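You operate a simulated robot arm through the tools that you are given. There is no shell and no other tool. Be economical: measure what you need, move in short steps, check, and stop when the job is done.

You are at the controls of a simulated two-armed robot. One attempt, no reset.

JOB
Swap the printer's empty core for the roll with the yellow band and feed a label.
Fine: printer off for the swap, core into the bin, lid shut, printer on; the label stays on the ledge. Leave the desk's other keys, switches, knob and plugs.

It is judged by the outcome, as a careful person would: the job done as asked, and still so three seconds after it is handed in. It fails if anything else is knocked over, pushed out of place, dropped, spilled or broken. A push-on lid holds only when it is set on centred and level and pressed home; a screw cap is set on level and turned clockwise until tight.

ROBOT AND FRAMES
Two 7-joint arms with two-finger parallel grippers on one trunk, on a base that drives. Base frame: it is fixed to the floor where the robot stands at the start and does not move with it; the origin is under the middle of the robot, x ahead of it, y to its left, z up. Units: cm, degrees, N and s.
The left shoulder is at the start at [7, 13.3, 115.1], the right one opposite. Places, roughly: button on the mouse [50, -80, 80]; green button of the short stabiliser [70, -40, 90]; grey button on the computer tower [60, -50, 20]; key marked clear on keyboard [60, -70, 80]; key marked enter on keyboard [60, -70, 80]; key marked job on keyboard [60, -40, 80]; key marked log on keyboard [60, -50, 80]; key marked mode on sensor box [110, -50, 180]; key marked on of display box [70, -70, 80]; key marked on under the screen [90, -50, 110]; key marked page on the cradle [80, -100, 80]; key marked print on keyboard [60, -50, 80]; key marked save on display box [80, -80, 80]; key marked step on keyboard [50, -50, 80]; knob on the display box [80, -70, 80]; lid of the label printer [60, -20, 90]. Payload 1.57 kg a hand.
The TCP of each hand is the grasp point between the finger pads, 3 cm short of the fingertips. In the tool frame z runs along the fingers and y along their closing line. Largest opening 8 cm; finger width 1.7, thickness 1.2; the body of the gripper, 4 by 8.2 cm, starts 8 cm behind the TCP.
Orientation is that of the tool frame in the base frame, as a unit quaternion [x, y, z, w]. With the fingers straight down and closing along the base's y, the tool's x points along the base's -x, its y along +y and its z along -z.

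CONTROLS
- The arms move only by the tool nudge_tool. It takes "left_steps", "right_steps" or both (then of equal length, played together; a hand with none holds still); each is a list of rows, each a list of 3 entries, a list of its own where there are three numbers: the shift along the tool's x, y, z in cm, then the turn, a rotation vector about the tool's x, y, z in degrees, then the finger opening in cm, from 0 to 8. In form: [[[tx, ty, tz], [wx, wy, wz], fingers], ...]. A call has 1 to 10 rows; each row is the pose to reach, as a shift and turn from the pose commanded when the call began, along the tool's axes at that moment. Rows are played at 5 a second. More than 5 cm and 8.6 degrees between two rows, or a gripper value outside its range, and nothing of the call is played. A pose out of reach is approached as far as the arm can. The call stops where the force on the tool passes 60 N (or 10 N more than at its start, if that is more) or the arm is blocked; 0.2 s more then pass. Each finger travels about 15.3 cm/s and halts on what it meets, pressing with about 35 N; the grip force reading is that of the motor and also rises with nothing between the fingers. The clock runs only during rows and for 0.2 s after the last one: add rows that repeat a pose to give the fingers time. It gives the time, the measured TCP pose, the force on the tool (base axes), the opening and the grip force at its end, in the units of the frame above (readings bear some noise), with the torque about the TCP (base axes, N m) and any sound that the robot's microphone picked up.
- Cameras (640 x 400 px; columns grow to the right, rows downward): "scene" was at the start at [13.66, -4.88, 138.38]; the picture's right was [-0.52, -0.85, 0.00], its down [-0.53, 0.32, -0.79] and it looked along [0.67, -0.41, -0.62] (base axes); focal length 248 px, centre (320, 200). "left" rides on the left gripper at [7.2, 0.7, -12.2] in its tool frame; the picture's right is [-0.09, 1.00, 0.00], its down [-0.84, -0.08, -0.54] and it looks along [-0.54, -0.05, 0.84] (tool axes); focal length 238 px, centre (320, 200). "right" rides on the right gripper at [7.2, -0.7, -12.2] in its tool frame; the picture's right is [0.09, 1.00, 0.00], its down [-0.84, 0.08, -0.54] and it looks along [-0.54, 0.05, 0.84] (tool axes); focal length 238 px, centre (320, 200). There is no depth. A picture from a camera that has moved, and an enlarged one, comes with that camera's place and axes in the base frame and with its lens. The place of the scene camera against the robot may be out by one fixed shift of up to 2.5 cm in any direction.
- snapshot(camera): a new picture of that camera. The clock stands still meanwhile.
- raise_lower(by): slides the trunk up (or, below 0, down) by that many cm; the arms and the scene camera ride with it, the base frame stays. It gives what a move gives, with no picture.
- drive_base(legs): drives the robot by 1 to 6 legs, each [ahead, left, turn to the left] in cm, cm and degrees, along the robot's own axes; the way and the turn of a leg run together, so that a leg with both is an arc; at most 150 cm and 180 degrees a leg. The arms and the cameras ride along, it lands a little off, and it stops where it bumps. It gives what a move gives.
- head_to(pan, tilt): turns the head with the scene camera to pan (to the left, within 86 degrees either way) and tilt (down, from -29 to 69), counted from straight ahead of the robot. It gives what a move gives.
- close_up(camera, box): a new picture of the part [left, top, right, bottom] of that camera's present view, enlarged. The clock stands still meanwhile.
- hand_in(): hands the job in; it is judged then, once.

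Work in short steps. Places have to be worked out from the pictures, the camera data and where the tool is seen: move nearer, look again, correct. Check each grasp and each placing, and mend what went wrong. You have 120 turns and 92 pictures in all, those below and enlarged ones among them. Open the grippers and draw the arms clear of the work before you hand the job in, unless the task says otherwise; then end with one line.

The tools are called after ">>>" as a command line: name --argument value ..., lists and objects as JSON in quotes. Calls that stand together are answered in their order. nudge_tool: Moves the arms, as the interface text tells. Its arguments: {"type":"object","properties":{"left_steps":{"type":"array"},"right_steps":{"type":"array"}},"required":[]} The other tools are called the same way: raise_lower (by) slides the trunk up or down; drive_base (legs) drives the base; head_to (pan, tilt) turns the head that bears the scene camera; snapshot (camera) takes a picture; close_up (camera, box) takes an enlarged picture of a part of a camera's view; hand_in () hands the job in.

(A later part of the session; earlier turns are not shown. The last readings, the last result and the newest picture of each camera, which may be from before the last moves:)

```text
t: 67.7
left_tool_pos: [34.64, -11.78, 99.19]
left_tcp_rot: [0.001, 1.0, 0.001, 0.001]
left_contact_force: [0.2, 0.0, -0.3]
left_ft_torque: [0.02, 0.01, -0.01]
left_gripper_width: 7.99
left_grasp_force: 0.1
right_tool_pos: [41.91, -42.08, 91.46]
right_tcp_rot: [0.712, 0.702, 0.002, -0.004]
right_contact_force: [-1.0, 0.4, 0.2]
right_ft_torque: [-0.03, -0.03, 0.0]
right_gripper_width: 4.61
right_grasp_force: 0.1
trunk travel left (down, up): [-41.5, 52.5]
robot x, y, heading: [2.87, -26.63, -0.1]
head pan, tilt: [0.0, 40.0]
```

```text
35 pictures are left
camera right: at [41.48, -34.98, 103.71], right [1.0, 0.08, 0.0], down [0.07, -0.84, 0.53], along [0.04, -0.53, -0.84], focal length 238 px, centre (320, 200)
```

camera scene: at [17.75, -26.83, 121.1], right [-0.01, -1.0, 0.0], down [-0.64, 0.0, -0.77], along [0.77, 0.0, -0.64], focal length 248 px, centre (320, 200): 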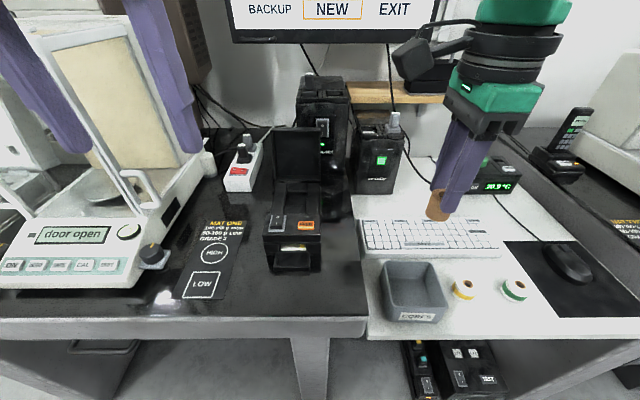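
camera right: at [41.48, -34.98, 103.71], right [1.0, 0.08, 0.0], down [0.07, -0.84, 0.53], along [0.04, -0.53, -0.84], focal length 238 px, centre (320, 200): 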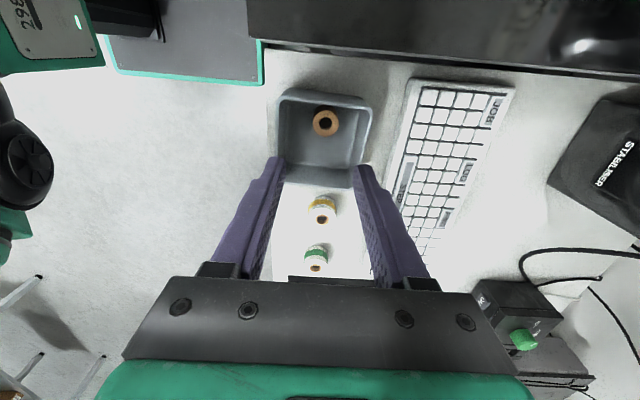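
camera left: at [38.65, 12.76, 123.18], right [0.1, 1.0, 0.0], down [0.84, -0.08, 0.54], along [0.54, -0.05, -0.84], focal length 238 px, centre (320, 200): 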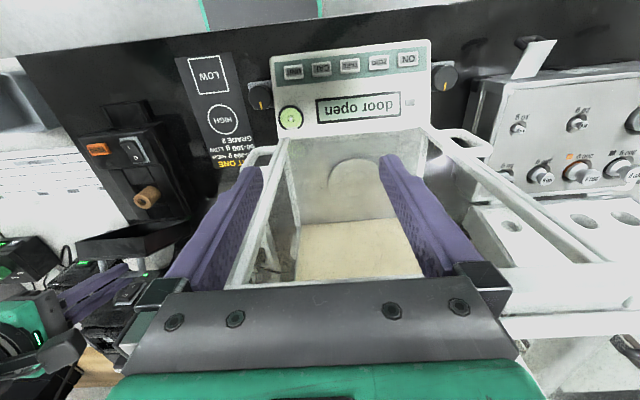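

The core lies in the bin. Next I drive 13.7 cm right to bring the hand over the yellow-banded roll (≈[43.2,-55.8], top ≈75).

>>> drive_base --legs '[[1.2, -13.7, 0]]'

>>> close_up --camera "right" --box '[220, 40, 420, 240]'

```text
t: 69.0
left_tool_pos: [35.85, -25.37, 99.15]
left_tcp_rot: [0.001, 1.0, 0.0, 0.001]
left_contact_force: [-0.1, -0.5, -1.1]
left_ft_torque: [0.01, -0.01, -0.03]
left_gripper_width: 8.01
left_grasp_force: 0.0
right_tool_pos: [43.1, -55.71, 91.51]
right_tcp_rot: [0.711, 0.703, 0.001, -0.004]
right_contact_force: [0.5, -1.4, 0.2]
right_ft_torque: [0.01, -0.03, -0.03]
right_gripper_width: 4.59
right_grasp_force: 0.0
trunk travel left (down, up): [-41.5, 52.5]
robot x, y, heading: [4.35, -40.14, 0.2]
head pan, tilt: [0.0, 40.0]
```

```text
2.00 times, centred on (320, 140) of right
camera zoom: at [42.69, -48.74, 103.68], right [1.0, 0.08, 0.0], down [0.07, -0.84, 0.53], along [0.04, -0.53, -0.85], focal length 477 px, centre (320, 320)
```

zoom: 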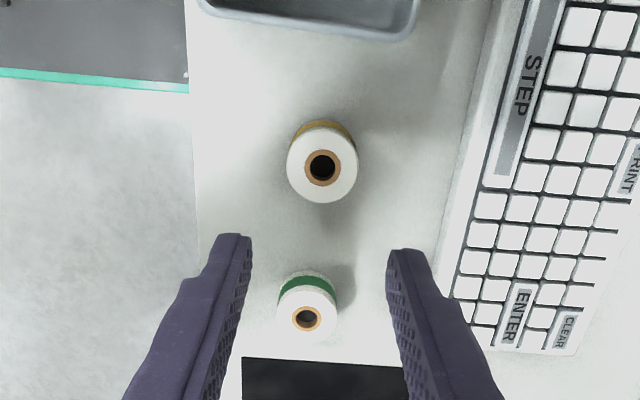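

>>> nudge_tool --right_steps '[[[-0.15, 0.15, 0], [0, 0, 0], 6.5], [[-0.3, 0.15, 0], [0, 0, 0], 6.5]]'

>>> raise_lower --by -10

>>> close_up --camera "right" --box '[200, 60, 440, 260]'

```text
t: 69.6
left_tool_pos: [35.7, -25.39, 99.33]
left_tcp_rot: [0.001, 1.0, -0.001, 0.001]
left_contact_force: [-0.4, 0.3, 0.4]
left_ft_torque: [0.04, 0.03, -0.01]
left_gripper_width: 7.98
left_grasp_force: 0.1
right_tool_pos: [43.34, -56.05, 91.56]
right_tcp_rot: [0.711, 0.703, 0.002, -0.004]
right_contact_force: [0.4, 0.1, -1.2]
right_ft_torque: [0.0, -0.01, 0.0]
right_gripper_width: 6.5
right_grasp_force: 0.1
trunk travel left (down, up): [-41.5, 52.5]
robot x, y, heading: [4.35, -40.19, -0.1]
head pan, tilt: [0.0, 40.0]
```

```text
t: 71.0
left_tool_pos: [35.87, -25.37, 89.11]
left_tcp_rot: [0.001, 1.0, 0.0, 0.001]
left_contact_force: [-0.1, -1.6, 0.7]
left_ft_torque: [-0.01, 0.01, 0.02]
left_gripper_width: 8.01
left_grasp_force: 0.1
right_tool_pos: [43.22, -56.12, 81.47]
right_tcp_rot: [0.711, 0.703, 0.002, -0.005]
right_contact_force: [1.3, 0.6, -0.7]
right_ft_torque: [0.0, -0.04, -0.04]
right_gripper_width: 6.49
right_grasp_force: 0.0
trunk travel left (down, up): [-31.5, 62.5]
robot x, y, heading: [3.78, -39.98, 0.0]
head pan, tilt: [0.0, 40.0]
```

```text
2.00 times, centred on (320, 160) of right
camera zoom: at [42.83, -48.99, 93.72], right [1.0, 0.08, 0.0], down [0.07, -0.84, 0.53], along [0.04, -0.53, -0.85], focal length 477 px, centre (320, 280)
```

zoom: 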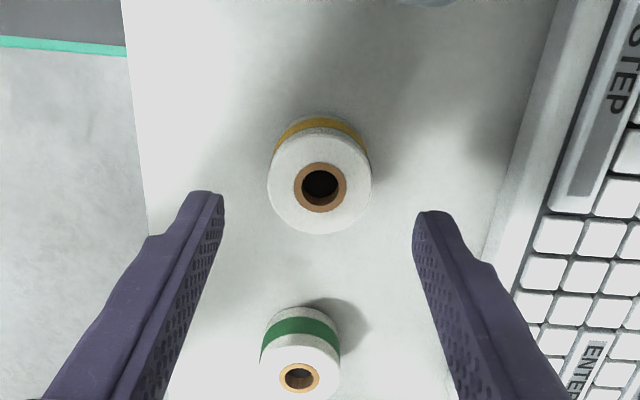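

>>> nudge_tool --right_steps '[[[0, 0, 2], [0, 0, 0], 6.5], [[0, 0, 4], [0, 0, 0], 6.5], [[0, 0, 4.8], [0, 0, 0], 6.5], [[0, 0, 4.8], [0, 0, 0], 4.5], [[0, 0, 4.8], [0, 0, 0], 3.8], [[0, 0, 4.8], [0, 0, 0], 3.8]]'

>>> close_up --camera "right" --box '[200, 60, 440, 260]'

```text
t: 72.4
left_tool_pos: [35.76, -25.37, 89.16]
left_tcp_rot: [0.001, 1.0, 0.001, 0.0]
left_contact_force: [-0.5, -0.3, 0.0]
left_ft_torque: [-0.04, 0.02, 0.03]
left_gripper_width: 8.0
left_grasp_force: 0.1
right_tool_pos: [43.12, -56.05, 76.7]
right_tcp_rot: [0.71, 0.704, 0.002, -0.004]
right_contact_force: [0.4, 0.9, -0.3]
right_ft_torque: [0.02, -0.03, 0.02]
right_gripper_width: 4.0
right_grasp_force: 35.1
trunk travel left (down, up): [-31.5, 62.5]
robot x, y, heading: [4.12, -40.08, 0.0]
head pan, tilt: [0.0, 40.0]
```

```text
2.00 times, centred on (320, 160) of right
camera zoom: at [42.79, -49.01, 88.86], right [1.0, 0.08, 0.0], down [0.07, -0.84, 0.53], along [0.04, -0.53, -0.85], focal length 477 px, centre (320, 280)
```

zoom: 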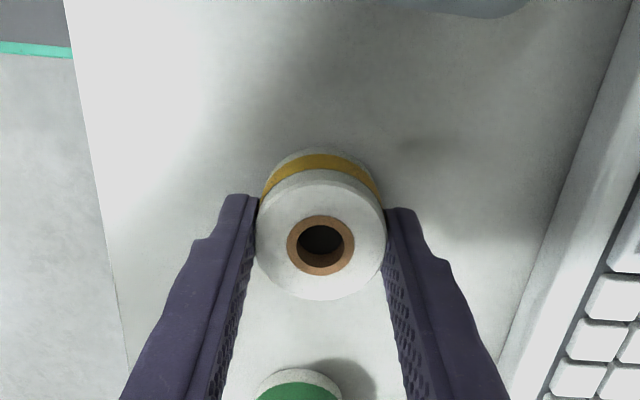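

The roll is gripped (4.0 cm). I lift it clear, raise the trunk, and use the moment to inspect the balance from here.

>>> nudge_tool --right_steps '[[[0, 0, -3], [0, 0, 0], 3.8], [[0, 0, -7], [0, 0, 0], 3.8], [[0, 0, -11], [0, 0, 0], 3.8]]'

>>> raise_lower --by 24

>>> head_to --pan 50 --tilt 25

>>> snapshot --camera "scene"

```text
t: 73.2
left_tool_pos: [35.72, -25.38, 89.17]
left_tcp_rot: [0.0, 1.0, 0.0, 0.0]
left_contact_force: [0.7, 0.9, 0.1]
left_ft_torque: [0.01, 0.0, 0.03]
left_gripper_width: 8.01
left_grasp_force: 0.2
right_tool_pos: [42.81, -56.42, 87.06]
right_tcp_rot: [0.711, 0.703, 0.004, -0.004]
right_contact_force: [-0.1, 0.0, -1.6]
right_ft_torque: [-0.02, 0.02, -0.02]
right_gripper_width: 4.01
right_grasp_force: 34.4
right hand out of reach, approached as far as the arm can: row 3
trunk travel left (down, up): [-31.5, 62.5]
robot x, y, heading: [4.08, -40.11, 0.0]
head pan, tilt: [0.0, 40.0]
```

```text
t: 75.7
left_tool_pos: [35.76, -25.38, 113.17]
left_tcp_rot: [0.002, 1.0, 0.0, 0.002]
left_contact_force: [0.5, -0.3, 0.0]
left_ft_torque: [0.0, -0.02, 0.0]
left_gripper_width: 7.99
left_grasp_force: 0.1
right_tool_pos: [42.82, -56.37, 110.94]
right_tcp_rot: [0.711, 0.703, 0.003, -0.005]
right_contact_force: [0.2, 0.6, -0.3]
right_ft_torque: [0.01, -0.01, -0.04]
right_gripper_width: 4.03
right_grasp_force: 35.0
trunk travel left (down, up): [-55.5, 38.5]
robot x, y, heading: [4.4, -40.21, -0.0]
head pan, tilt: [0.0, 40.0]
```

```text
t: 76.8
left_tool_pos: [35.88, -25.45, 113.08]
left_tcp_rot: [0.001, 1.0, -0.001, 0.001]
left_contact_force: [-0.1, 0.5, 0.4]
left_ft_torque: [0.03, 0.03, -0.02]
left_gripper_width: 7.98
left_grasp_force: 0.1
right_tool_pos: [42.94, -56.44, 110.9]
right_tcp_rot: [0.711, 0.703, 0.003, -0.005]
right_contact_force: [0.5, 0.0, 0.0]
right_ft_torque: [0.0, 0.01, 0.01]
right_gripper_width: 4.01
right_grasp_force: 34.9
trunk travel left (down, up): [-55.5, 38.5]
robot x, y, heading: [4.11, -39.91, -0.4]
head pan, tilt: [50.0, 25.0]
```

```text
31 pictures are left
camera scene: at [16.37, -33.51, 123.43], right [0.76, -0.64, 0.0], down [-0.27, -0.32, -0.91], along [0.58, 0.69, -0.42], focal length 248 px, centre (320, 200)
```

scene: 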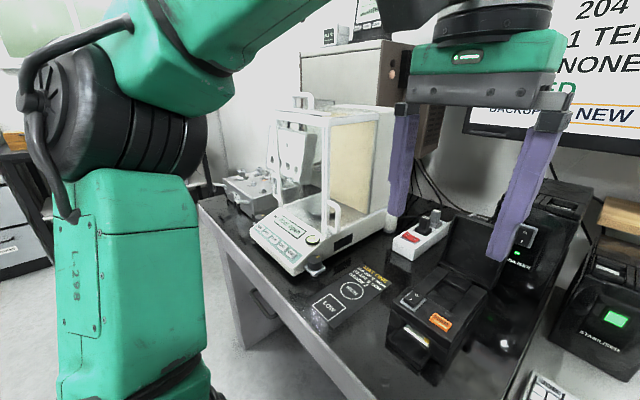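

>>> close_up --camera "scene" --box '[230, 80, 410, 290]'

```text
1.90 times, centred on (320, 185) of scene
camera zoom: at [16.37, -33.51, 123.43], right [0.76, -0.64, 0.0], down [-0.27, -0.32, -0.91], along [0.58, 0.69, -0.42], focal length 472 px, centre (320, 229)
```

zoom: 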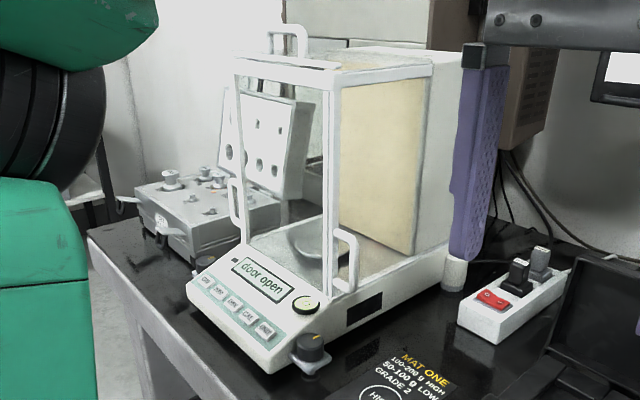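

The top sliding door (handle ≈[51,16,121]) seems slid back a little from the front bar. I'll carry the roll to the printer side with the trunk high, and use the left hand there to pull that door shut again.

>>> raise_lower --by 15

>>> drive_base --legs '[[0, 37, 0], [7, 0, 0]]'

>>> snapshot --camera "left"

```text
t: 78.6
left_tool_pos: [35.83, -25.24, 128.15]
left_tcp_rot: [0.001, 1.0, 0.0, 0.001]
left_contact_force: [0.0, 0.0, 1.0]
left_ft_torque: [-0.01, 0.01, 0.0]
left_gripper_width: 8.0
left_grasp_force: 0.1
right_tool_pos: [42.98, -56.34, 126.07]
right_tcp_rot: [0.711, 0.703, 0.002, -0.004]
right_contact_force: [-0.2, 0.1, -0.2]
right_ft_torque: [0.0, -0.02, 0.02]
right_gripper_width: 4.04
right_grasp_force: 34.9
trunk travel left (down, up): [-70.5, 23.5]
robot x, y, heading: [3.82, -40.48, 0.1]
head pan, tilt: [50.0, 25.0]
```

```text
t: 81.6
left_tool_pos: [42.16, 11.62, 128.38]
left_tcp_rot: [-0.003, 1.0, 0.001, 0.003]
left_contact_force: [-0.1, -0.9, 0.8]
left_ft_torque: [0.02, -0.04, -0.02]
left_gripper_width: 7.99
left_grasp_force: 0.0
right_tool_pos: [49.49, -19.21, 126.15]
right_tcp_rot: [0.708, 0.706, 0.005, -0.003]
right_contact_force: [-0.7, 0.1, 0.2]
right_ft_torque: [-0.05, -0.06, 0.01]
right_gripper_width: 4.01
right_grasp_force: 34.8
trunk travel left (down, up): [-70.5, 23.5]
robot x, y, heading: [10.9, -3.28, 0.3]
head pan, tilt: [50.0, 25.0]
```

```text
29 pictures are left
camera left: at [34.95, 12.35, 140.52], right [0.09, 1.0, 0.0], down [0.83, -0.07, 0.55], along [0.55, -0.05, -0.84], focal length 238 px, centre (320, 200)
```

left: 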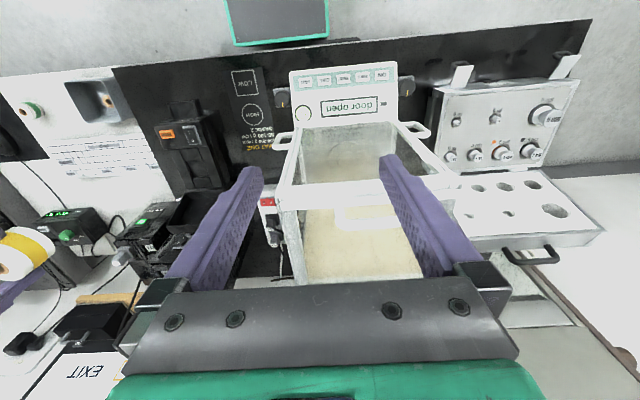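

>>> close_up --camera "left" --box '[250, 60, 490, 290]'

```text
1.74 times, centred on (370, 175) of left
camera zoom: at [34.95, 12.35, 140.52], right [0.09, 1.0, 0.0], down [0.83, -0.07, 0.55], along [0.55, -0.05, -0.84], focal length 414 px, centre (233, 244)
```

zoom: 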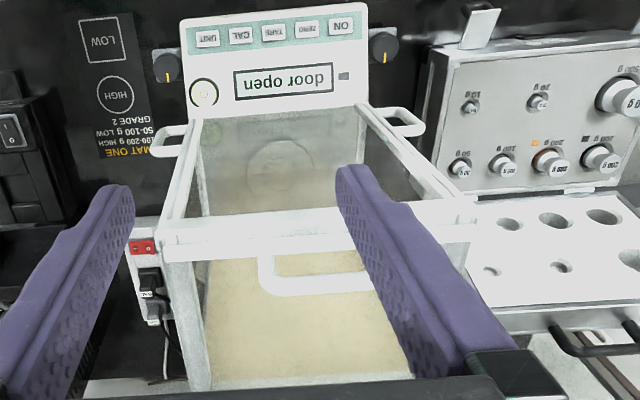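

The handle bar stands at x≈51.3, y 13–20.5, z≈121; the door rail is slightly behind the front bar. I raise the trunk 13 and bring the left hand's +y finger above and behind the bar.

>>> raise_lower --by 13

>>> nudge_tool --left_steps '[[[-3, 0, 1], [0, 0, 0], 8], [[-6, 0.4, 2], [0, 0, 0], 8], [[-9, 0.7, 3], [0, 0, 0], 8], [[-11, 0.7, 6], [0, 0, 0], 8], [[-11, 0.7, 10], [0, 0, 0], 8], [[-11, 0.7, 13], [0, 0, 0], 8], [[-11, 0.7, 15], [0, 0, 0], 8]]'

>>> close_up --camera "left" --box '[250, 60, 490, 290]'

```text
t: 83.1
left_tool_pos: [42.77, 11.89, 141.26]
left_tcp_rot: [-0.002, 1.0, -0.001, 0.001]
left_contact_force: [0.6, -0.4, -0.4]
left_ft_torque: [-0.01, -0.01, -0.01]
left_gripper_width: 8.0
left_grasp_force: 0.0
right_tool_pos: [49.99, -19.27, 138.98]
right_tcp_rot: [0.709, 0.706, 0.003, -0.005]
right_contact_force: [1.2, 0.0, -0.6]
right_ft_torque: [0.03, -0.02, -0.03]
right_gripper_width: 4.02
right_grasp_force: 34.6
trunk travel left (down, up): [-83.5, 10.5]
robot x, y, heading: [11.29, -3.08, 0.4]
head pan, tilt: [50.0, 25.0]
```

```text
t: 84.7
left_tool_pos: [53.93, 12.68, 126.25]
left_tcp_rot: [-0.003, 1.0, -0.001, 0.001]
left_contact_force: [0.2, -0.3, -0.6]
left_ft_torque: [0.01, 0.02, -0.01]
left_gripper_width: 8.02
left_grasp_force: 0.1
right_tool_pos: [50.04, -19.2, 138.89]
right_tcp_rot: [0.709, 0.706, 0.002, -0.005]
right_contact_force: [-0.1, -0.2, -0.8]
right_ft_torque: [0.04, -0.02, -0.01]
right_gripper_width: 4.01
right_grasp_force: 35.3
trunk travel left (down, up): [-83.5, 10.5]
robot x, y, heading: [11.14, -3.49, 0.3]
head pan, tilt: [50.0, 25.0]
```

```text
1.74 times, centred on (370, 175) of left
camera zoom: at [46.71, 13.26, 138.39], right [0.09, 1.0, 0.0], down [0.84, -0.07, 0.54], along [0.54, -0.05, -0.84], focal length 414 px, centre (233, 244)
```

zoom: 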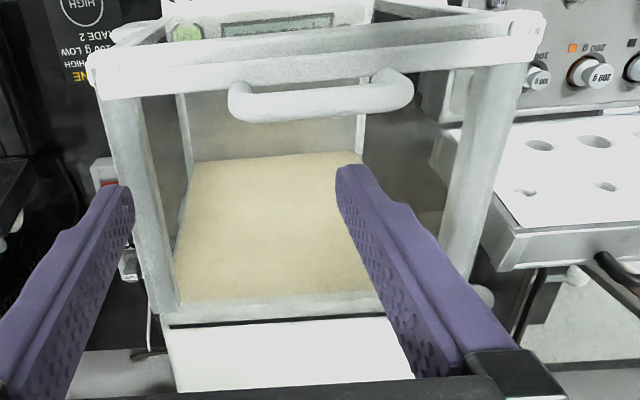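

The bar is at x≈51.4 and the finger is behind it at x≈53.9. I lower the finger 3.6 cm into the loop, then check.

>>> nudge_tool --left_steps '[[[0, 0, 1.5], [0, 0, 0], 8], [[0, 0, 2.6], [0, 0, 0], 8], [[0, 0, 3.6], [0, 0, 0], 8]]'

>>> nudge_tool --left_steps '[[[0.5, 0, 0], [0, 0, 0], 8], [[0.8, 0, 0], [0, 0, 0], 8], [[1.1, 0, 0], [0, 0, 0], 8]]'

>>> snapshot --camera "left"

```text
t: 85.5
left_tool_pos: [53.75, 12.33, 122.64]
left_tcp_rot: [-0.003, 1.0, -0.001, 0.001]
left_contact_force: [0.1, -0.3, -1.2]
left_ft_torque: [0.0, 0.01, 0.03]
left_gripper_width: 8.0
left_grasp_force: 0.2
right_tool_pos: [50.17, -19.2, 138.95]
right_tcp_rot: [0.708, 0.706, 0.004, -0.004]
right_contact_force: [-0.6, 0.0, -0.2]
right_ft_torque: [0.01, 0.02, 0.0]
right_gripper_width: 4.04
right_grasp_force: 35.2
trunk travel left (down, up): [-83.5, 10.5]
robot x, y, heading: [11.04, -3.28, 0.4]
head pan, tilt: [50.0, 25.0]
```

```text
t: 86.3
left_tool_pos: [52.75, 12.51, 122.6]
left_tcp_rot: [-0.003, 1.0, 0.0, 0.001]
left_contact_force: [-0.3, 0.0, -0.7]
left_ft_torque: [0.0, 0.03, -0.02]
left_gripper_width: 8.01
left_grasp_force: 0.1
right_tool_pos: [50.07, -19.04, 138.98]
right_tcp_rot: [0.708, 0.706, 0.004, -0.004]
right_contact_force: [0.1, -0.4, -0.8]
right_ft_torque: [0.0, -0.02, 0.0]
right_gripper_width: 4.07
right_grasp_force: 34.5
trunk travel left (down, up): [-83.5, 10.5]
robot x, y, heading: [11.09, -3.53, 0.4]
head pan, tilt: [50.0, 25.0]
```

```text
26 pictures are left
camera left: at [45.51, 13.09, 134.83], right [0.09, 1.0, 0.0], down [0.84, -0.07, 0.54], along [0.54, -0.05, -0.84], focal length 238 px, centre (320, 200)
```

left: 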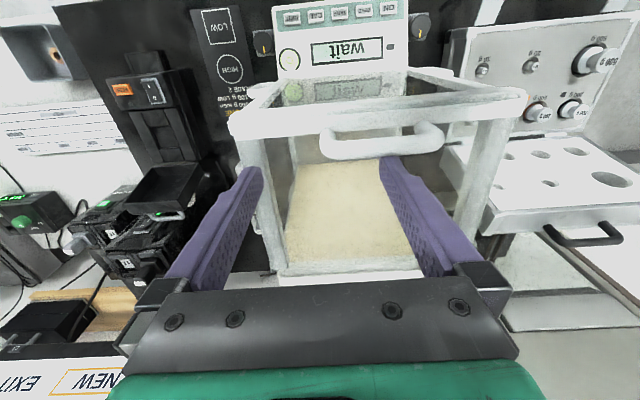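

The display now says "wait" – the door has closed with barely any force. I back the finger off the bar, lift it out, and check again.

>>> nudge_tool --left_steps '[[[-0.5, 0, 0], [0, 0, 0], 8], [[-0.5, 0, -3], [0, 0, 0], 8], [[-0.5, 0, -7], [0, 0, 0], 8], [[2, 0, -11], [0, 0, 0], 8], [[5, 0, -14], [0, 0, 0], 8], [[8, 0, -16], [0, 0, 0], 8], [[10, 0, -17], [0, 0, 0], 8]]'

>>> close_up --camera "left" --box '[250, 40, 490, 270]'

```text
t: 87.9
left_tool_pos: [42.37, 12.34, 139.66]
left_tcp_rot: [-0.003, 1.0, -0.001, 0.001]
left_contact_force: [-0.7, -0.7, 0.0]
left_ft_torque: [0.0, -0.01, -0.02]
left_gripper_width: 8.01
left_grasp_force: 0.1
right_tool_pos: [49.9, -19.27, 139.03]
right_tcp_rot: [0.708, 0.706, 0.004, -0.003]
right_contact_force: [0.8, 0.3, -0.5]
right_ft_torque: [0.0, -0.01, 0.01]
right_gripper_width: 4.04
right_grasp_force: 35.3
trunk travel left (down, up): [-83.5, 10.5]
robot x, y, heading: [11.05, -3.37, 0.2]
head pan, tilt: [50.0, 25.0]
```

```text
1.74 times, centred on (370, 155) of left
camera zoom: at [35.18, 12.94, 151.79], right [0.09, 1.0, 0.0], down [0.84, -0.07, 0.54], along [0.54, -0.05, -0.84], focal length 414 px, centre (233, 278)
```

zoom: 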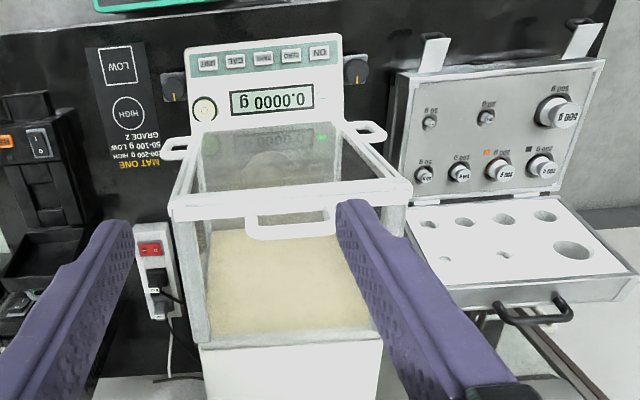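

The balance reads 0.0000 g again. Now I lower the trunk 20 cm and bring the roll over the printer well (≈[59.15,-21.4]), keeping the base where it is so the left hand stays away from the balance.

>>> raise_lower --by -20

>>> nudge_tool --right_steps '[[[-0.5, 1, 4], [0, 0, 0], 3.8], [[-1, 2, 8], [0, 0, 0], 3.8], [[-1.5, 3, 12], [0, 0, 0], 3.8], [[-2, 4, 16], [0, 0, 0], 3.8], [[-2.1, 5, 19], [0, 0, 0], 3.8], [[-2.1, 7, 20.5], [0, 0, 0], 3.8], [[-2.1, 9, 21.5], [0, 0, 0], 3.8], [[-2.1, 9, 21.5], [0, 0, 0], 3.8]]'

>>> snapshot --camera "right"

```text
t: 90.1
left_tool_pos: [42.53, 12.38, 119.59]
left_tcp_rot: [-0.002, 1.0, 0.0, 0.002]
left_contact_force: [0.6, 0.4, 0.2]
left_ft_torque: [0.02, -0.06, 0.0]
left_gripper_width: 8.0
left_grasp_force: 0.0
right_tool_pos: [50.1, -19.19, 119.03]
right_tcp_rot: [0.709, 0.705, 0.004, -0.004]
right_contact_force: [0.4, 0.1, -0.8]
right_ft_torque: [0.02, 0.01, -0.01]
right_gripper_width: 4.04
right_grasp_force: 35.2
trunk travel left (down, up): [-63.5, 30.5]
robot x, y, heading: [11.0, -3.49, 0.3]
head pan, tilt: [50.0, 25.0]
```

```text
t: 91.9
left_tool_pos: [42.45, 12.4, 119.53]
left_tcp_rot: [-0.003, 1.0, -0.001, 0.001]
left_contact_force: [1.3, 0.6, 0.3]
left_ft_torque: [-0.02, 0.02, -0.01]
left_gripper_width: 8.0
left_grasp_force: 0.1
right_tool_pos: [58.93, -21.12, 97.53]
right_tcp_rot: [0.708, 0.706, 0.003, -0.004]
right_contact_force: [-0.6, 0.4, -0.9]
right_ft_torque: [0.03, 0.01, 0.01]
right_gripper_width: 4.02
right_grasp_force: 35.0
trunk travel left (down, up): [-63.5, 30.5]
robot x, y, heading: [11.05, -3.47, 0.3]
head pan, tilt: [50.0, 25.0]
```

```text
24 pictures are left
camera right: at [58.48, -14.05, 109.8], right [1.0, 0.09, 0.0], down [0.07, -0.84, 0.53], along [0.05, -0.53, -0.85], focal length 238 px, centre (320, 200)
```

right: 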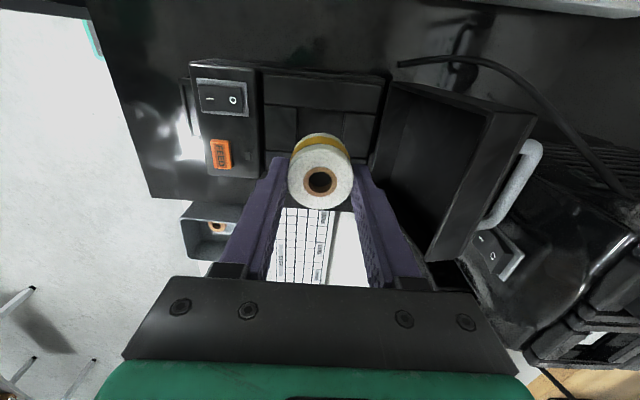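

>>> nudge_tool --right_steps '[[[-0.1, 0.1, 2], [0, 0, 0], 3.8], [[-0.2, 0.1, 3.5], [0, 0, 0], 3.8], [[-0.2, 0.1, 4.3], [0, 0, 0], 3.8]]'

>>> close_up --camera "right" --box '[200, 40, 440, 240]'

>>> head_to --pan -15 --tilt 40

>>> close_up --camera "scene" --box '[240, 80, 400, 240]'

```text
t: 92.7
left_tool_pos: [42.45, 12.37, 119.63]
left_tcp_rot: [-0.003, 1.0, 0.0, 0.0]
left_contact_force: [0.3, -0.5, 0.7]
left_ft_torque: [0.03, 0.02, 0.04]
left_gripper_width: 8.01
left_grasp_force: 0.1
right_tool_pos: [59.15, -21.27, 93.26]
right_tcp_rot: [0.709, 0.706, 0.003, -0.003]
right_contact_force: [-0.5, 0.1, -0.1]
right_ft_torque: [0.02, -0.01, 0.02]
right_gripper_width: 4.01
right_grasp_force: 35.0
trunk travel left (down, up): [-63.5, 30.5]
robot x, y, heading: [11.27, -3.52, 0.0]
head pan, tilt: [50.0, 25.0]
```

```text
2.00 times, centred on (320, 140) of right
camera zoom: at [58.69, -14.23, 105.48], right [1.0, 0.09, 0.0], down [0.08, -0.84, 0.53], along [0.05, -0.53, -0.85], focal length 477 px, centre (320, 320)
```

zoom: 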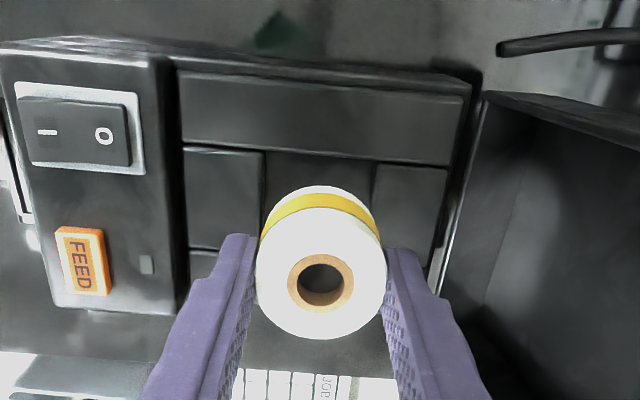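

```text
t: 94.1
left_tool_pos: [42.53, 12.34, 119.49]
left_tcp_rot: [-0.003, 1.0, 0.001, 0.0]
left_contact_force: [-0.3, 0.0, 0.4]
left_ft_torque: [0.02, -0.03, 0.0]
left_gripper_width: 7.98
left_grasp_force: 0.1
right_tool_pos: [59.19, -21.29, 93.13]
right_tcp_rot: [0.708, 0.706, 0.004, -0.004]
right_contact_force: [-0.9, 0.0, -0.7]
right_ft_torque: [0.02, -0.04, 0.02]
right_gripper_width: 4.06
right_grasp_force: 35.0
trunk travel left (down, up): [-63.5, 30.5]
robot x, y, heading: [11.12, -3.41, 0.2]
head pan, tilt: [-15.0, 40.0]
```

```text
2.50 times, centred on (320, 160) of scene
camera zoom: at [25.67, -5.76, 129.1], right [-0.25, -0.97, 0.0], down [-0.62, 0.16, -0.77], along [0.74, -0.19, -0.64], focal length 620 px, centre (320, 300)
```

zoom: 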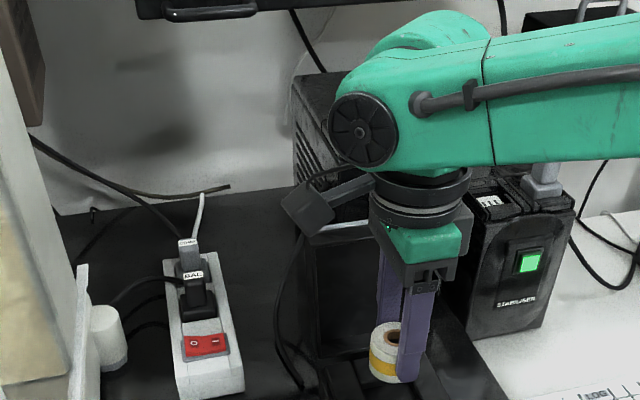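

The roll is centred over the well (well centre ≈[59.2,-21.4]). I lower it slowly until it seats.

>>> nudge_tool --right_steps '[[[0, 0, 1], [0, 0, 0], 3.8], [[0, 0, 2], [0, 0, 0], 3.8], [[0, 0, 2.6], [0, 0, 0], 3.8], [[0, 0, 3.1], [0, 0, 0], 3.8], [[0, 0, 3.5], [0, 0, 0], 3.8]]'

>>> close_up --camera "right" --box '[200, 40, 440, 240]'

```text
t: 95.3
left_tool_pos: [42.51, 12.39, 119.54]
left_tcp_rot: [-0.004, 1.0, 0.001, 0.002]
left_contact_force: [-0.2, 0.1, -0.4]
left_ft_torque: [-0.01, 0.01, 0.01]
left_gripper_width: 8.02
left_grasp_force: 0.0
right_tool_pos: [59.07, -21.15, 89.73]
right_tcp_rot: [0.708, 0.706, 0.003, -0.004]
right_contact_force: [-0.2, 0.1, 0.9]
right_ft_torque: [-0.02, 0.0, 0.05]
right_gripper_width: 4.02
right_grasp_force: 35.1
trunk travel left (down, up): [-63.5, 30.5]
robot x, y, heading: [11.18, -3.05, 0.4]
head pan, tilt: [-15.0, 40.0]
```

```text
2.00 times, centred on (320, 140) of right
camera zoom: at [58.56, -14.17, 101.97], right [1.0, 0.09, 0.0], down [0.08, -0.84, 0.53], along [0.05, -0.53, -0.85], focal length 477 px, centre (320, 320)
```

zoom: 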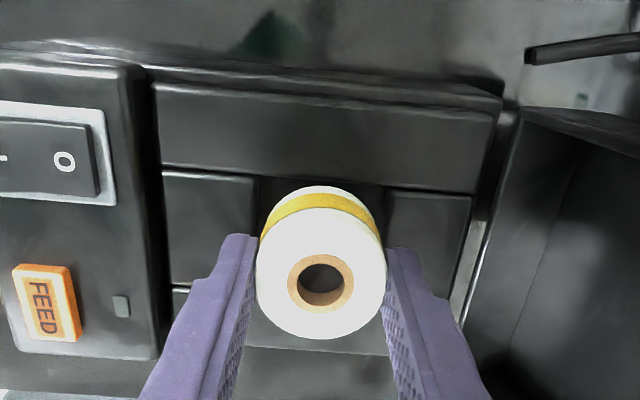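

>>> nudge_tool --right_steps '[[[0, 0, 0.2], [0, 0, 0], 3.8], [[0, 0, 0.4], [0, 0, 0], 3.8], [[0, 0, 0.6], [0, 0, 0], 3.8]]'

```text
t: 96.1
left_tool_pos: [42.52, 12.37, 119.55]
left_tcp_rot: [-0.002, 1.0, 0.0, 0.002]
left_contact_force: [0.5, 0.2, 0.0]
left_ft_torque: [0.01, 0.0, 0.03]
left_gripper_width: 7.96
left_grasp_force: 0.1
right_tool_pos: [59.1, -21.29, 89.13]
right_tcp_rot: [0.708, 0.706, 0.003, -0.004]
right_contact_force: [-0.7, 0.1, -0.6]
right_ft_torque: [-0.02, 0.02, -0.02]
right_gripper_width: 4.01
right_grasp_force: 35.2
trunk travel left (down, up): [-63.5, 30.5]
robot x, y, heading: [10.74, -3.24, 0.1]
head pan, tilt: [-15.0, 40.0]
```

>>> nudge_tool --right_steps '[[[0, 0, 0.2], [0, 0, 0], 3.8], [[0, 0, 0.4], [0, 0, 0], 3.8], [[0, 0, 0.6], [0, 0, 0], 3.8], [[0, 0, 0.6], [0, 0, 0], 3.8]]'

>>> close_up --camera "right" --box '[200, 40, 440, 240]'

```text
t: 97.1
left_tool_pos: [42.48, 12.15, 119.49]
left_tcp_rot: [-0.002, 1.0, 0.0, 0.001]
left_contact_force: [-0.6, -0.7, 0.7]
left_ft_torque: [0.0, -0.03, 0.0]
left_gripper_width: 8.0
left_grasp_force: 0.1
right_tool_pos: [59.19, -21.34, 88.5]
right_tcp_rot: [0.709, 0.705, 0.004, -0.003]
right_contact_force: [0.4, -1.7, 0.7]
right_ft_torque: [-0.12, 0.01, 0.01]
right_gripper_width: 4.0
right_grasp_force: 34.9
trunk travel left (down, up): [-63.5, 30.5]
robot x, y, heading: [10.8, -3.34, 0.1]
head pan, tilt: [-15.0, 40.0]
```

```text
2.00 times, centred on (320, 140) of right
camera zoom: at [58.6, -14.21, 100.7], right [1.0, 0.09, 0.0], down [0.07, -0.84, 0.53], along [0.05, -0.53, -0.85], focal length 477 px, centre (320, 320)
```

zoom: 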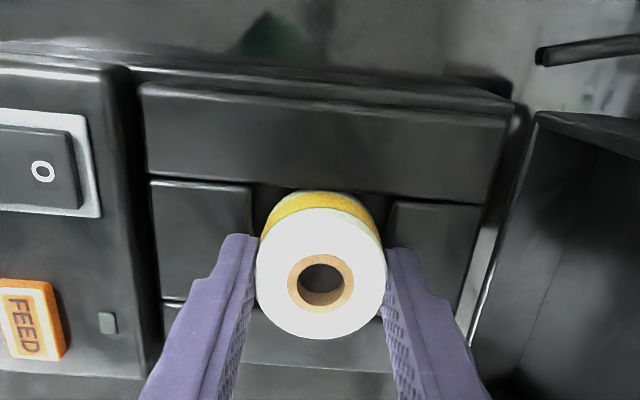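

>>> nudge_tool --right_steps '[[[-0.15, 0, 0.1], [0, 0, 0], 3.8], [[-0.15, 0, 0.3], [0, 0, 0], 3.8], [[-0.15, 0, 0.5], [0, 0, 0], 3.8], [[-0.15, 0, 0.5], [0, 0, 0], 3.8]]'

```text
t: 98.1
left_tool_pos: [42.2, 12.39, 119.61]
left_tcp_rot: [-0.002, 1.0, -0.001, 0.002]
left_contact_force: [-0.1, -0.1, 0.2]
left_ft_torque: [-0.02, -0.01, -0.04]
left_gripper_width: 7.99
left_grasp_force: 0.0
right_tool_pos: [58.98, -21.15, 88.23]
right_tcp_rot: [0.708, 0.706, 0.006, -0.002]
right_contact_force: [3.8, -2.3, 18.6]
right_ft_torque: [-0.07, 0.02, -0.02]
right_gripper_width: 4.01
right_grasp_force: 35.3
trunk travel left (down, up): [-63.5, 30.5]
robot x, y, heading: [11.4, -3.36, 0.5]
head pan, tilt: [-15.0, 40.0]
```

Firm contact at TCP z≈88.2 (19 N). I ease off a little, open the fingers, lift away and inspect the seat.

>>> nudge_tool --right_steps '[[[0, 0, -0.3], [0, 0, 0], 3.8], [[0, 0, -0.3], [0, 0, 0], 4.4], [[0, 0, -0.3], [0, 0, 0], 5], [[0, 0, -0.3], [0, 0, 0], 5], [[0, 0, -2], [0, 0, 0], 5], [[0, 0, -5], [0, 0, 0], 5]]'

>>> close_up --camera "right" --box '[200, 40, 440, 240]'

```text
t: 99.5
left_tool_pos: [42.44, 12.38, 119.6]
left_tcp_rot: [-0.003, 1.0, -0.001, 0.001]
left_contact_force: [0.1, -0.2, -0.2]
left_ft_torque: [0.0, -0.03, -0.01]
left_gripper_width: 8.0
left_grasp_force: 0.1
right_tool_pos: [59.07, -21.31, 92.96]
right_tcp_rot: [0.707, 0.707, 0.003, -0.004]
right_contact_force: [0.4, -0.8, 0.6]
right_ft_torque: [0.03, 0.02, 0.01]
right_gripper_width: 5.0
right_grasp_force: 0.0
trunk travel left (down, up): [-63.5, 30.5]
robot x, y, heading: [11.34, -3.27, 0.5]
head pan, tilt: [-15.0, 40.0]
```

```text
2.00 times, centred on (320, 140) of right
camera zoom: at [58.51, -14.25, 105.21], right [1.0, 0.09, 0.0], down [0.08, -0.84, 0.53], along [0.05, -0.53, -0.85], focal length 477 px, centre (320, 320)
```

zoom: 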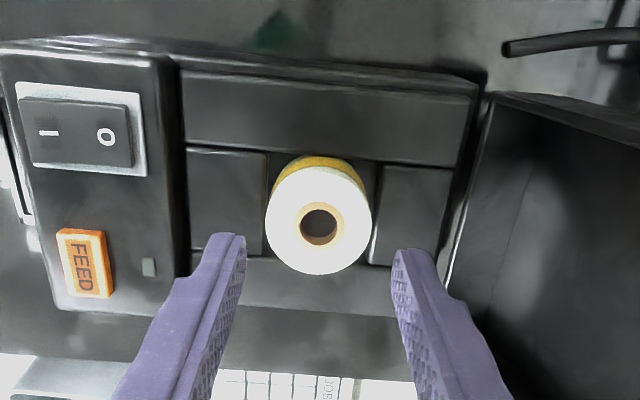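

The roll sits level in the well, top ≈87. Now to close the lid: I raise the trunk 12 and move the hand, tilted 20° forward, above the bar (≈[70.6,·,96]).

>>> raise_lower --by 12

>>> nudge_tool --right_steps '[[[0, 2, -1], [0, 0, 0], 2.2], [[0, 4.5, -1], [-7, 0, 0], 2.2], [[0, 7.5, -1], [-14, 0, 0], 2.2], [[0, 9.9, -0.5], [-20, 0, 0], 2.2], [[0, 9.9, -0.5], [-20, 0, 0], 2.2]]'

>>> close_up --camera "right" --box '[200, 40, 440, 240]'

```text
t: 101.0
left_tool_pos: [42.61, 12.27, 131.57]
left_tcp_rot: [-0.003, 1.0, -0.001, 0.001]
left_contact_force: [-0.4, 0.4, 0.2]
left_ft_torque: [0.0, 0.03, -0.01]
left_gripper_width: 8.02
left_grasp_force: 0.1
right_tool_pos: [59.19, -21.22, 104.97]
right_tcp_rot: [0.708, 0.706, 0.003, -0.003]
right_contact_force: [0.3, -0.7, 0.5]
right_ft_torque: [0.02, 0.01, -0.02]
right_gripper_width: 5.01
right_grasp_force: 0.0
trunk travel left (down, up): [-75.5, 18.5]
robot x, y, heading: [11.16, -3.26, 0.4]
head pan, tilt: [-15.0, 40.0]
```

```text
t: 102.2
left_tool_pos: [42.43, 12.34, 131.53]
left_tcp_rot: [-0.003, 1.0, 0.0, 0.0]
left_contact_force: [0.3, 0.7, 0.6]
left_ft_torque: [0.0, -0.02, -0.02]
left_gripper_width: 8.04
left_grasp_force: 0.2
right_tool_pos: [69.12, -21.31, 105.53]
right_tcp_rot: [0.698, 0.694, 0.127, 0.121]
right_contact_force: [0.1, 0.3, -0.2]
right_ft_torque: [0.03, 0.0, 0.0]
right_gripper_width: 2.2
right_grasp_force: 0.1
trunk travel left (down, up): [-75.5, 18.5]
robot x, y, heading: [11.13, -3.21, 0.5]
head pan, tilt: [-15.0, 40.0]
```

```text
2.00 times, centred on (320, 140) of right
camera zoom: at [64.39, -14.36, 116.82], right [0.94, 0.09, 0.34], down [-0.12, -0.84, 0.53], along [0.33, -0.53, -0.78], focal length 477 px, centre (320, 320)
```

zoom: 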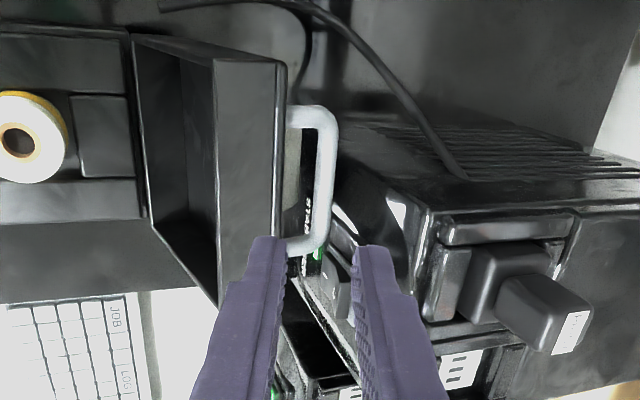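

The lid leans back with its bail close to the tall stabiliser, so I won't put a finger behind the bar. I'll use the rear finger alone inside the bail gap (between lid face and bar) with a vertical, wide-open hand; first get above it.

>>> nudge_tool --right_steps '[[[0, -1.5, 0.2], [7, 0, 0], 2.2], [[0, -3.14, 0.45], [14, 0, 0], 3], [[0, -3.14, 0.45], [20, 0, 0], 6], [[0, -3.14, 0.45], [20, 0, 0], 8], [[0, -3.14, 0.45], [20, 0, 0], 8]]'

>>> close_up --camera "right" --box '[240, 40, 480, 240]'

```text
t: 103.4
left_tool_pos: [42.42, 12.34, 131.52]
left_tcp_rot: [-0.003, 1.0, -0.001, 0.001]
left_contact_force: [0.7, 0.0, 0.7]
left_ft_torque: [0.0, -0.04, -0.01]
left_gripper_width: 8.02
left_grasp_force: 0.1
right_tool_pos: [65.99, -21.46, 104.16]
right_tcp_rot: [0.708, 0.706, 0.004, -0.002]
right_contact_force: [0.6, 0.4, 0.2]
right_ft_torque: [0.02, -0.01, 0.03]
right_gripper_width: 8.01
right_grasp_force: 0.0
right hand out of reach, approached as far as the arm can: row 3, 4, 5
trunk travel left (down, up): [-75.5, 18.5]
robot x, y, heading: [11.08, -3.37, 0.1]
head pan, tilt: [-15.0, 40.0]
```

```text
2.00 times, centred on (360, 140) of right
camera zoom: at [65.42, -14.45, 116.3], right [1.0, 0.09, 0.0], down [0.07, -0.84, 0.53], along [0.05, -0.53, -0.85], focal length 477 px, centre (240, 320)
```

zoom: 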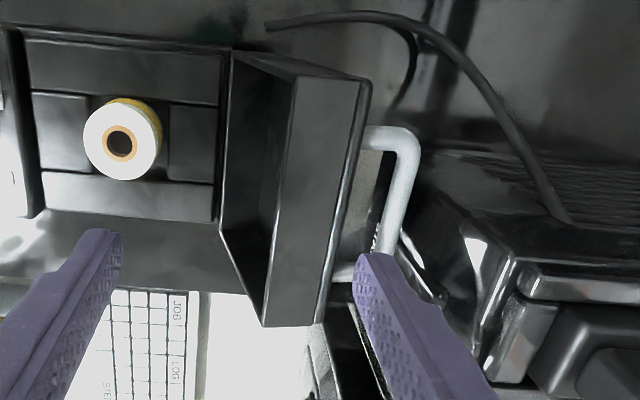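

Finger is at x≈70.6, and the bail gap spans ≈70.3–72.7 at bar level. I drive 0.9 cm ahead to centre the finger in the gap, then check.

>>> drive_base --legs '[[0.9, 0, 0]]'

>>> nudge_tool --right_steps '[[[0, 0, 1.5], [0, 0, 0], 8], [[0, 0, 3], [0, 0, 0], 8]]'

>>> close_up --camera "right" --box '[240, 40, 480, 240]'

```text
t: 104.1
left_tool_pos: [43.08, 12.24, 131.58]
left_tcp_rot: [-0.003, 1.0, 0.0, 0.002]
left_contact_force: [-0.6, -1.0, -0.7]
left_ft_torque: [-0.01, 0.0, 0.01]
left_gripper_width: 7.99
left_grasp_force: 0.1
right_tool_pos: [66.64, -21.42, 104.19]
right_tcp_rot: [0.708, 0.706, 0.005, -0.003]
right_contact_force: [-0.2, -0.8, 0.4]
right_ft_torque: [0.01, -0.06, -0.02]
right_gripper_width: 7.99
right_grasp_force: 0.0
trunk travel left (down, up): [-75.5, 18.5]
robot x, y, heading: [12.41, -3.51, 0.4]
head pan, tilt: [-15.0, 40.0]
```

```text
t: 104.7
left_tool_pos: [43.35, 12.31, 131.51]
left_tcp_rot: [-0.003, 1.0, 0.001, 0.001]
left_contact_force: [-0.1, -0.1, 0.2]
left_ft_torque: [0.02, -0.05, -0.02]
left_gripper_width: 7.99
left_grasp_force: 0.0
right_tool_pos: [66.66, -21.58, 101.1]
right_tcp_rot: [0.708, 0.706, 0.006, -0.003]
right_contact_force: [-0.9, 0.6, -0.4]
right_ft_torque: [0.01, -0.04, 0.0]
right_gripper_width: 8.01
right_grasp_force: 0.0
trunk travel left (down, up): [-75.5, 18.5]
robot x, y, heading: [11.81, -3.13, 0.2]
head pan, tilt: [-15.0, 40.0]
```

```text
2.00 times, centred on (360, 140) of right
camera zoom: at [66.09, -14.57, 113.36], right [1.0, 0.09, 0.0], down [0.07, -0.84, 0.53], along [0.05, -0.53, -0.85], focal length 477 px, centre (240, 320)
```

zoom: 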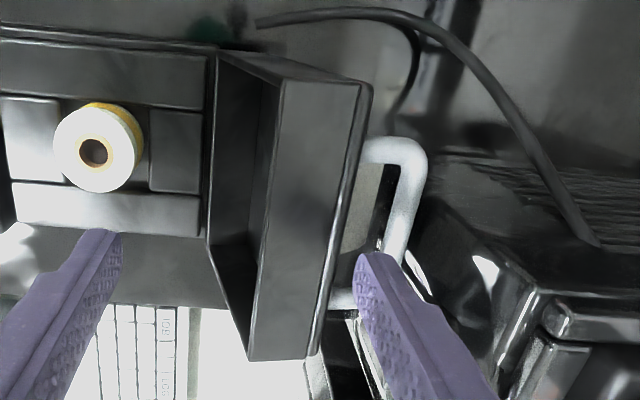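

>>> nudge_tool --right_steps '[[[0, 0, 1.2], [0, 0, 0], 8], [[0, 0, 2.4], [0, 0, 0], 8], [[0, 0, 3.3], [0, 0, 0], 8]]'

>>> close_up --camera "right" --box '[240, 40, 480, 240]'

```text
t: 105.6
left_tool_pos: [43.52, 12.21, 131.41]
left_tcp_rot: [-0.003, 1.0, 0.0, 0.001]
left_contact_force: [1.0, 0.9, 0.8]
left_ft_torque: [0.01, 0.02, 0.01]
left_gripper_width: 8.01
left_grasp_force: 0.0
right_tool_pos: [67.02, -21.82, 98.72]
right_tcp_rot: [0.707, 0.707, 0.017, 0.005]
right_contact_force: [-0.1, 1.1, 0.3]
right_ft_torque: [0.0, 0.0, 0.0]
right_gripper_width: 7.98
right_grasp_force: 0.2
right hand out of reach, approached as far as the arm can: row 1, 2, 3
trunk travel left (down, up): [-75.5, 18.5]
robot x, y, heading: [11.77, -3.11, 0.1]
head pan, tilt: [-15.0, 40.0]
stopped in row 3 (right hand): the force on the tool passed its limit at 64 N (the readings are from after the stop); the commanded pose is now the measured one
```

```text
2.00 times, centred on (360, 140) of right
camera zoom: at [66.05, -14.83, 110.97], right [1.0, 0.09, 0.03], down [0.06, -0.84, 0.53], along [0.08, -0.53, -0.85], focal length 477 px, centre (240, 320)
```

zoom: 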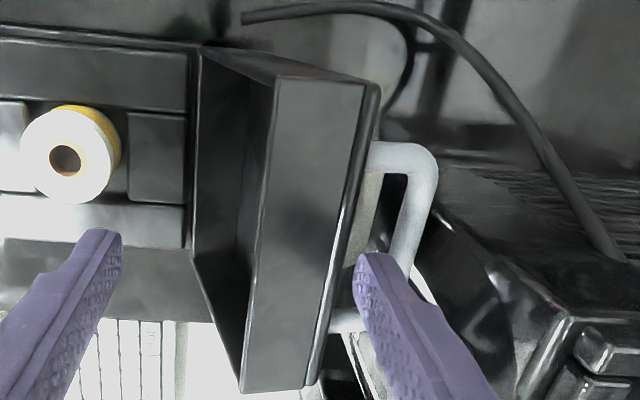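

There was a brief force peak but the finger is in the gap now, with no load left and the lid unmoved. I push the lid forward gently in −x by 3 cm.

>>> nudge_tool --right_steps '[[[0, -0.6, 0], [0, 0, 0], 8], [[0, -1.2, 0], [0, 0, 0], 8], [[0, -1.8, 0], [0, 0, 0], 8], [[0, -2.4, 0], [0, 0, 0], 8], [[0, -3.0, 0], [0, 0, 0], 8]]'

>>> close_up --camera "right" --box '[240, 40, 480, 240]'

```text
t: 106.8
left_tool_pos: [43.5, 12.42, 131.6]
left_tcp_rot: [-0.004, 1.0, 0.0, 0.0]
left_contact_force: [0.1, -0.8, 0.0]
left_ft_torque: [-0.03, 0.0, -0.03]
left_gripper_width: 8.01
left_grasp_force: 0.1
right_tool_pos: [64.02, -21.73, 98.71]
right_tcp_rot: [0.708, 0.706, 0.018, 0.007]
right_contact_force: [0.3, -0.1, 0.0]
right_ft_torque: [0.01, -0.02, -0.03]
right_gripper_width: 8.01
right_grasp_force: 0.1
trunk travel left (down, up): [-75.5, 18.5]
robot x, y, heading: [11.75, -3.41, 0.3]
head pan, tilt: [-15.0, 40.0]
```

```text
2.00 times, centred on (360, 140) of right
camera zoom: at [63.02, -14.81, 110.96], right [1.0, 0.09, 0.04], down [0.06, -0.85, 0.53], along [0.08, -0.53, -0.85], focal length 477 px, centre (240, 320)
```

zoom: 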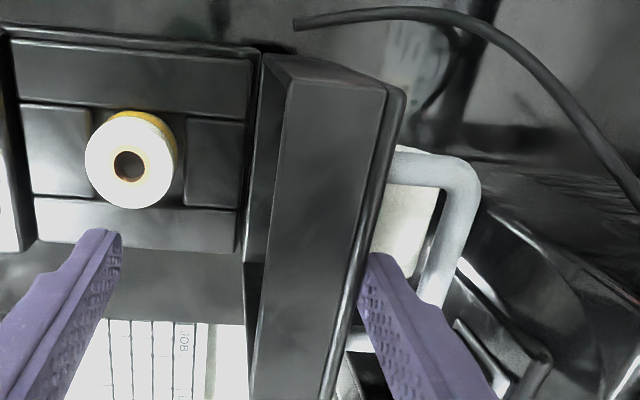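

>>> nudge_tool --right_steps '[[[0, -0.7, 0], [0, 0, 0], 8], [[0, -1.4, 0], [0, 0, 0], 8], [[0, -2.1, 0], [0, 0, 0], 8], [[0, -2.8, 0], [0, 0, 0], 8], [[0, -3.5, 0], [0, 0, 0], 8]]'

>>> close_up --camera "right" --box '[240, 40, 480, 240]'

```text
t: 108.0
left_tool_pos: [43.42, 12.35, 131.5]
left_tcp_rot: [-0.002, 1.0, 0.0, 0.001]
left_contact_force: [0.0, -0.5, -0.1]
left_ft_torque: [-0.03, 0.01, -0.01]
left_gripper_width: 8.01
left_grasp_force: 0.0
right_tool_pos: [60.61, -21.78, 98.66]
right_tcp_rot: [0.708, 0.706, 0.018, 0.006]
right_contact_force: [0.8, -0.3, 0.2]
right_ft_torque: [0.02, 0.02, -0.01]
right_gripper_width: 7.99
right_grasp_force: 0.1
trunk travel left (down, up): [-75.5, 18.5]
robot x, y, heading: [12.05, -3.29, 0.4]
head pan, tilt: [-15.0, 40.0]
```

```text
2.00 times, centred on (360, 140) of right
camera zoom: at [59.58, -14.71, 110.91], right [1.0, 0.09, 0.04], down [0.06, -0.85, 0.53], along [0.08, -0.53, -0.85], focal length 477 px, centre (240, 320)
```

zoom: 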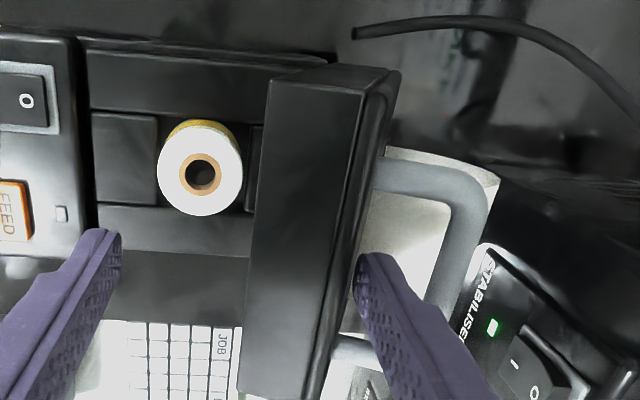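

The lid follows without force and stands at ~70°. I raise the finger 1 cm and continue forward so the bar comes to rest on it.

>>> nudge_tool --right_steps '[[[0, -0.3, -0.95], [0, 0, 0], 8], [[0, -1.6, -1.0], [0, 0, 0], 8], [[0, -3.0, -0.95], [0, 0, 0], 8], [[0, -4.1, -0.75], [0, 0, 0], 8], [[0, -5.1, -0.5], [0, 0, 0], 8]]'

>>> close_up --camera "right" --box '[240, 40, 480, 240]'

```text
t: 109.2
left_tool_pos: [43.31, 12.33, 131.6]
left_tcp_rot: [-0.004, 1.0, 0.0, 0.0]
left_contact_force: [-0.7, -0.2, 1.4]
left_ft_torque: [0.01, -0.02, 0.01]
left_gripper_width: 8.02
left_grasp_force: 0.0
right_tool_pos: [55.26, -21.68, 98.9]
right_tcp_rot: [0.708, 0.706, 0.018, 0.007]
right_contact_force: [-0.9, -0.6, -0.4]
right_ft_torque: [0.04, 0.0, -0.03]
right_gripper_width: 7.99
right_grasp_force: 0.0
trunk travel left (down, up): [-75.5, 18.5]
robot x, y, heading: [12.12, -3.12, -0.2]
head pan, tilt: [-15.0, 40.0]
```

```text
2.00 times, centred on (360, 140) of right
camera zoom: at [54.39, -14.74, 111.22], right [1.0, 0.09, 0.04], down [0.06, -0.85, 0.53], along [0.08, -0.53, -0.85], focal length 477 px, centre (240, 320)
```

zoom: 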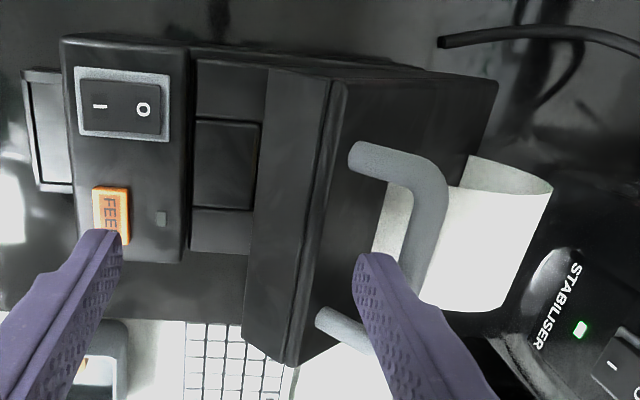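

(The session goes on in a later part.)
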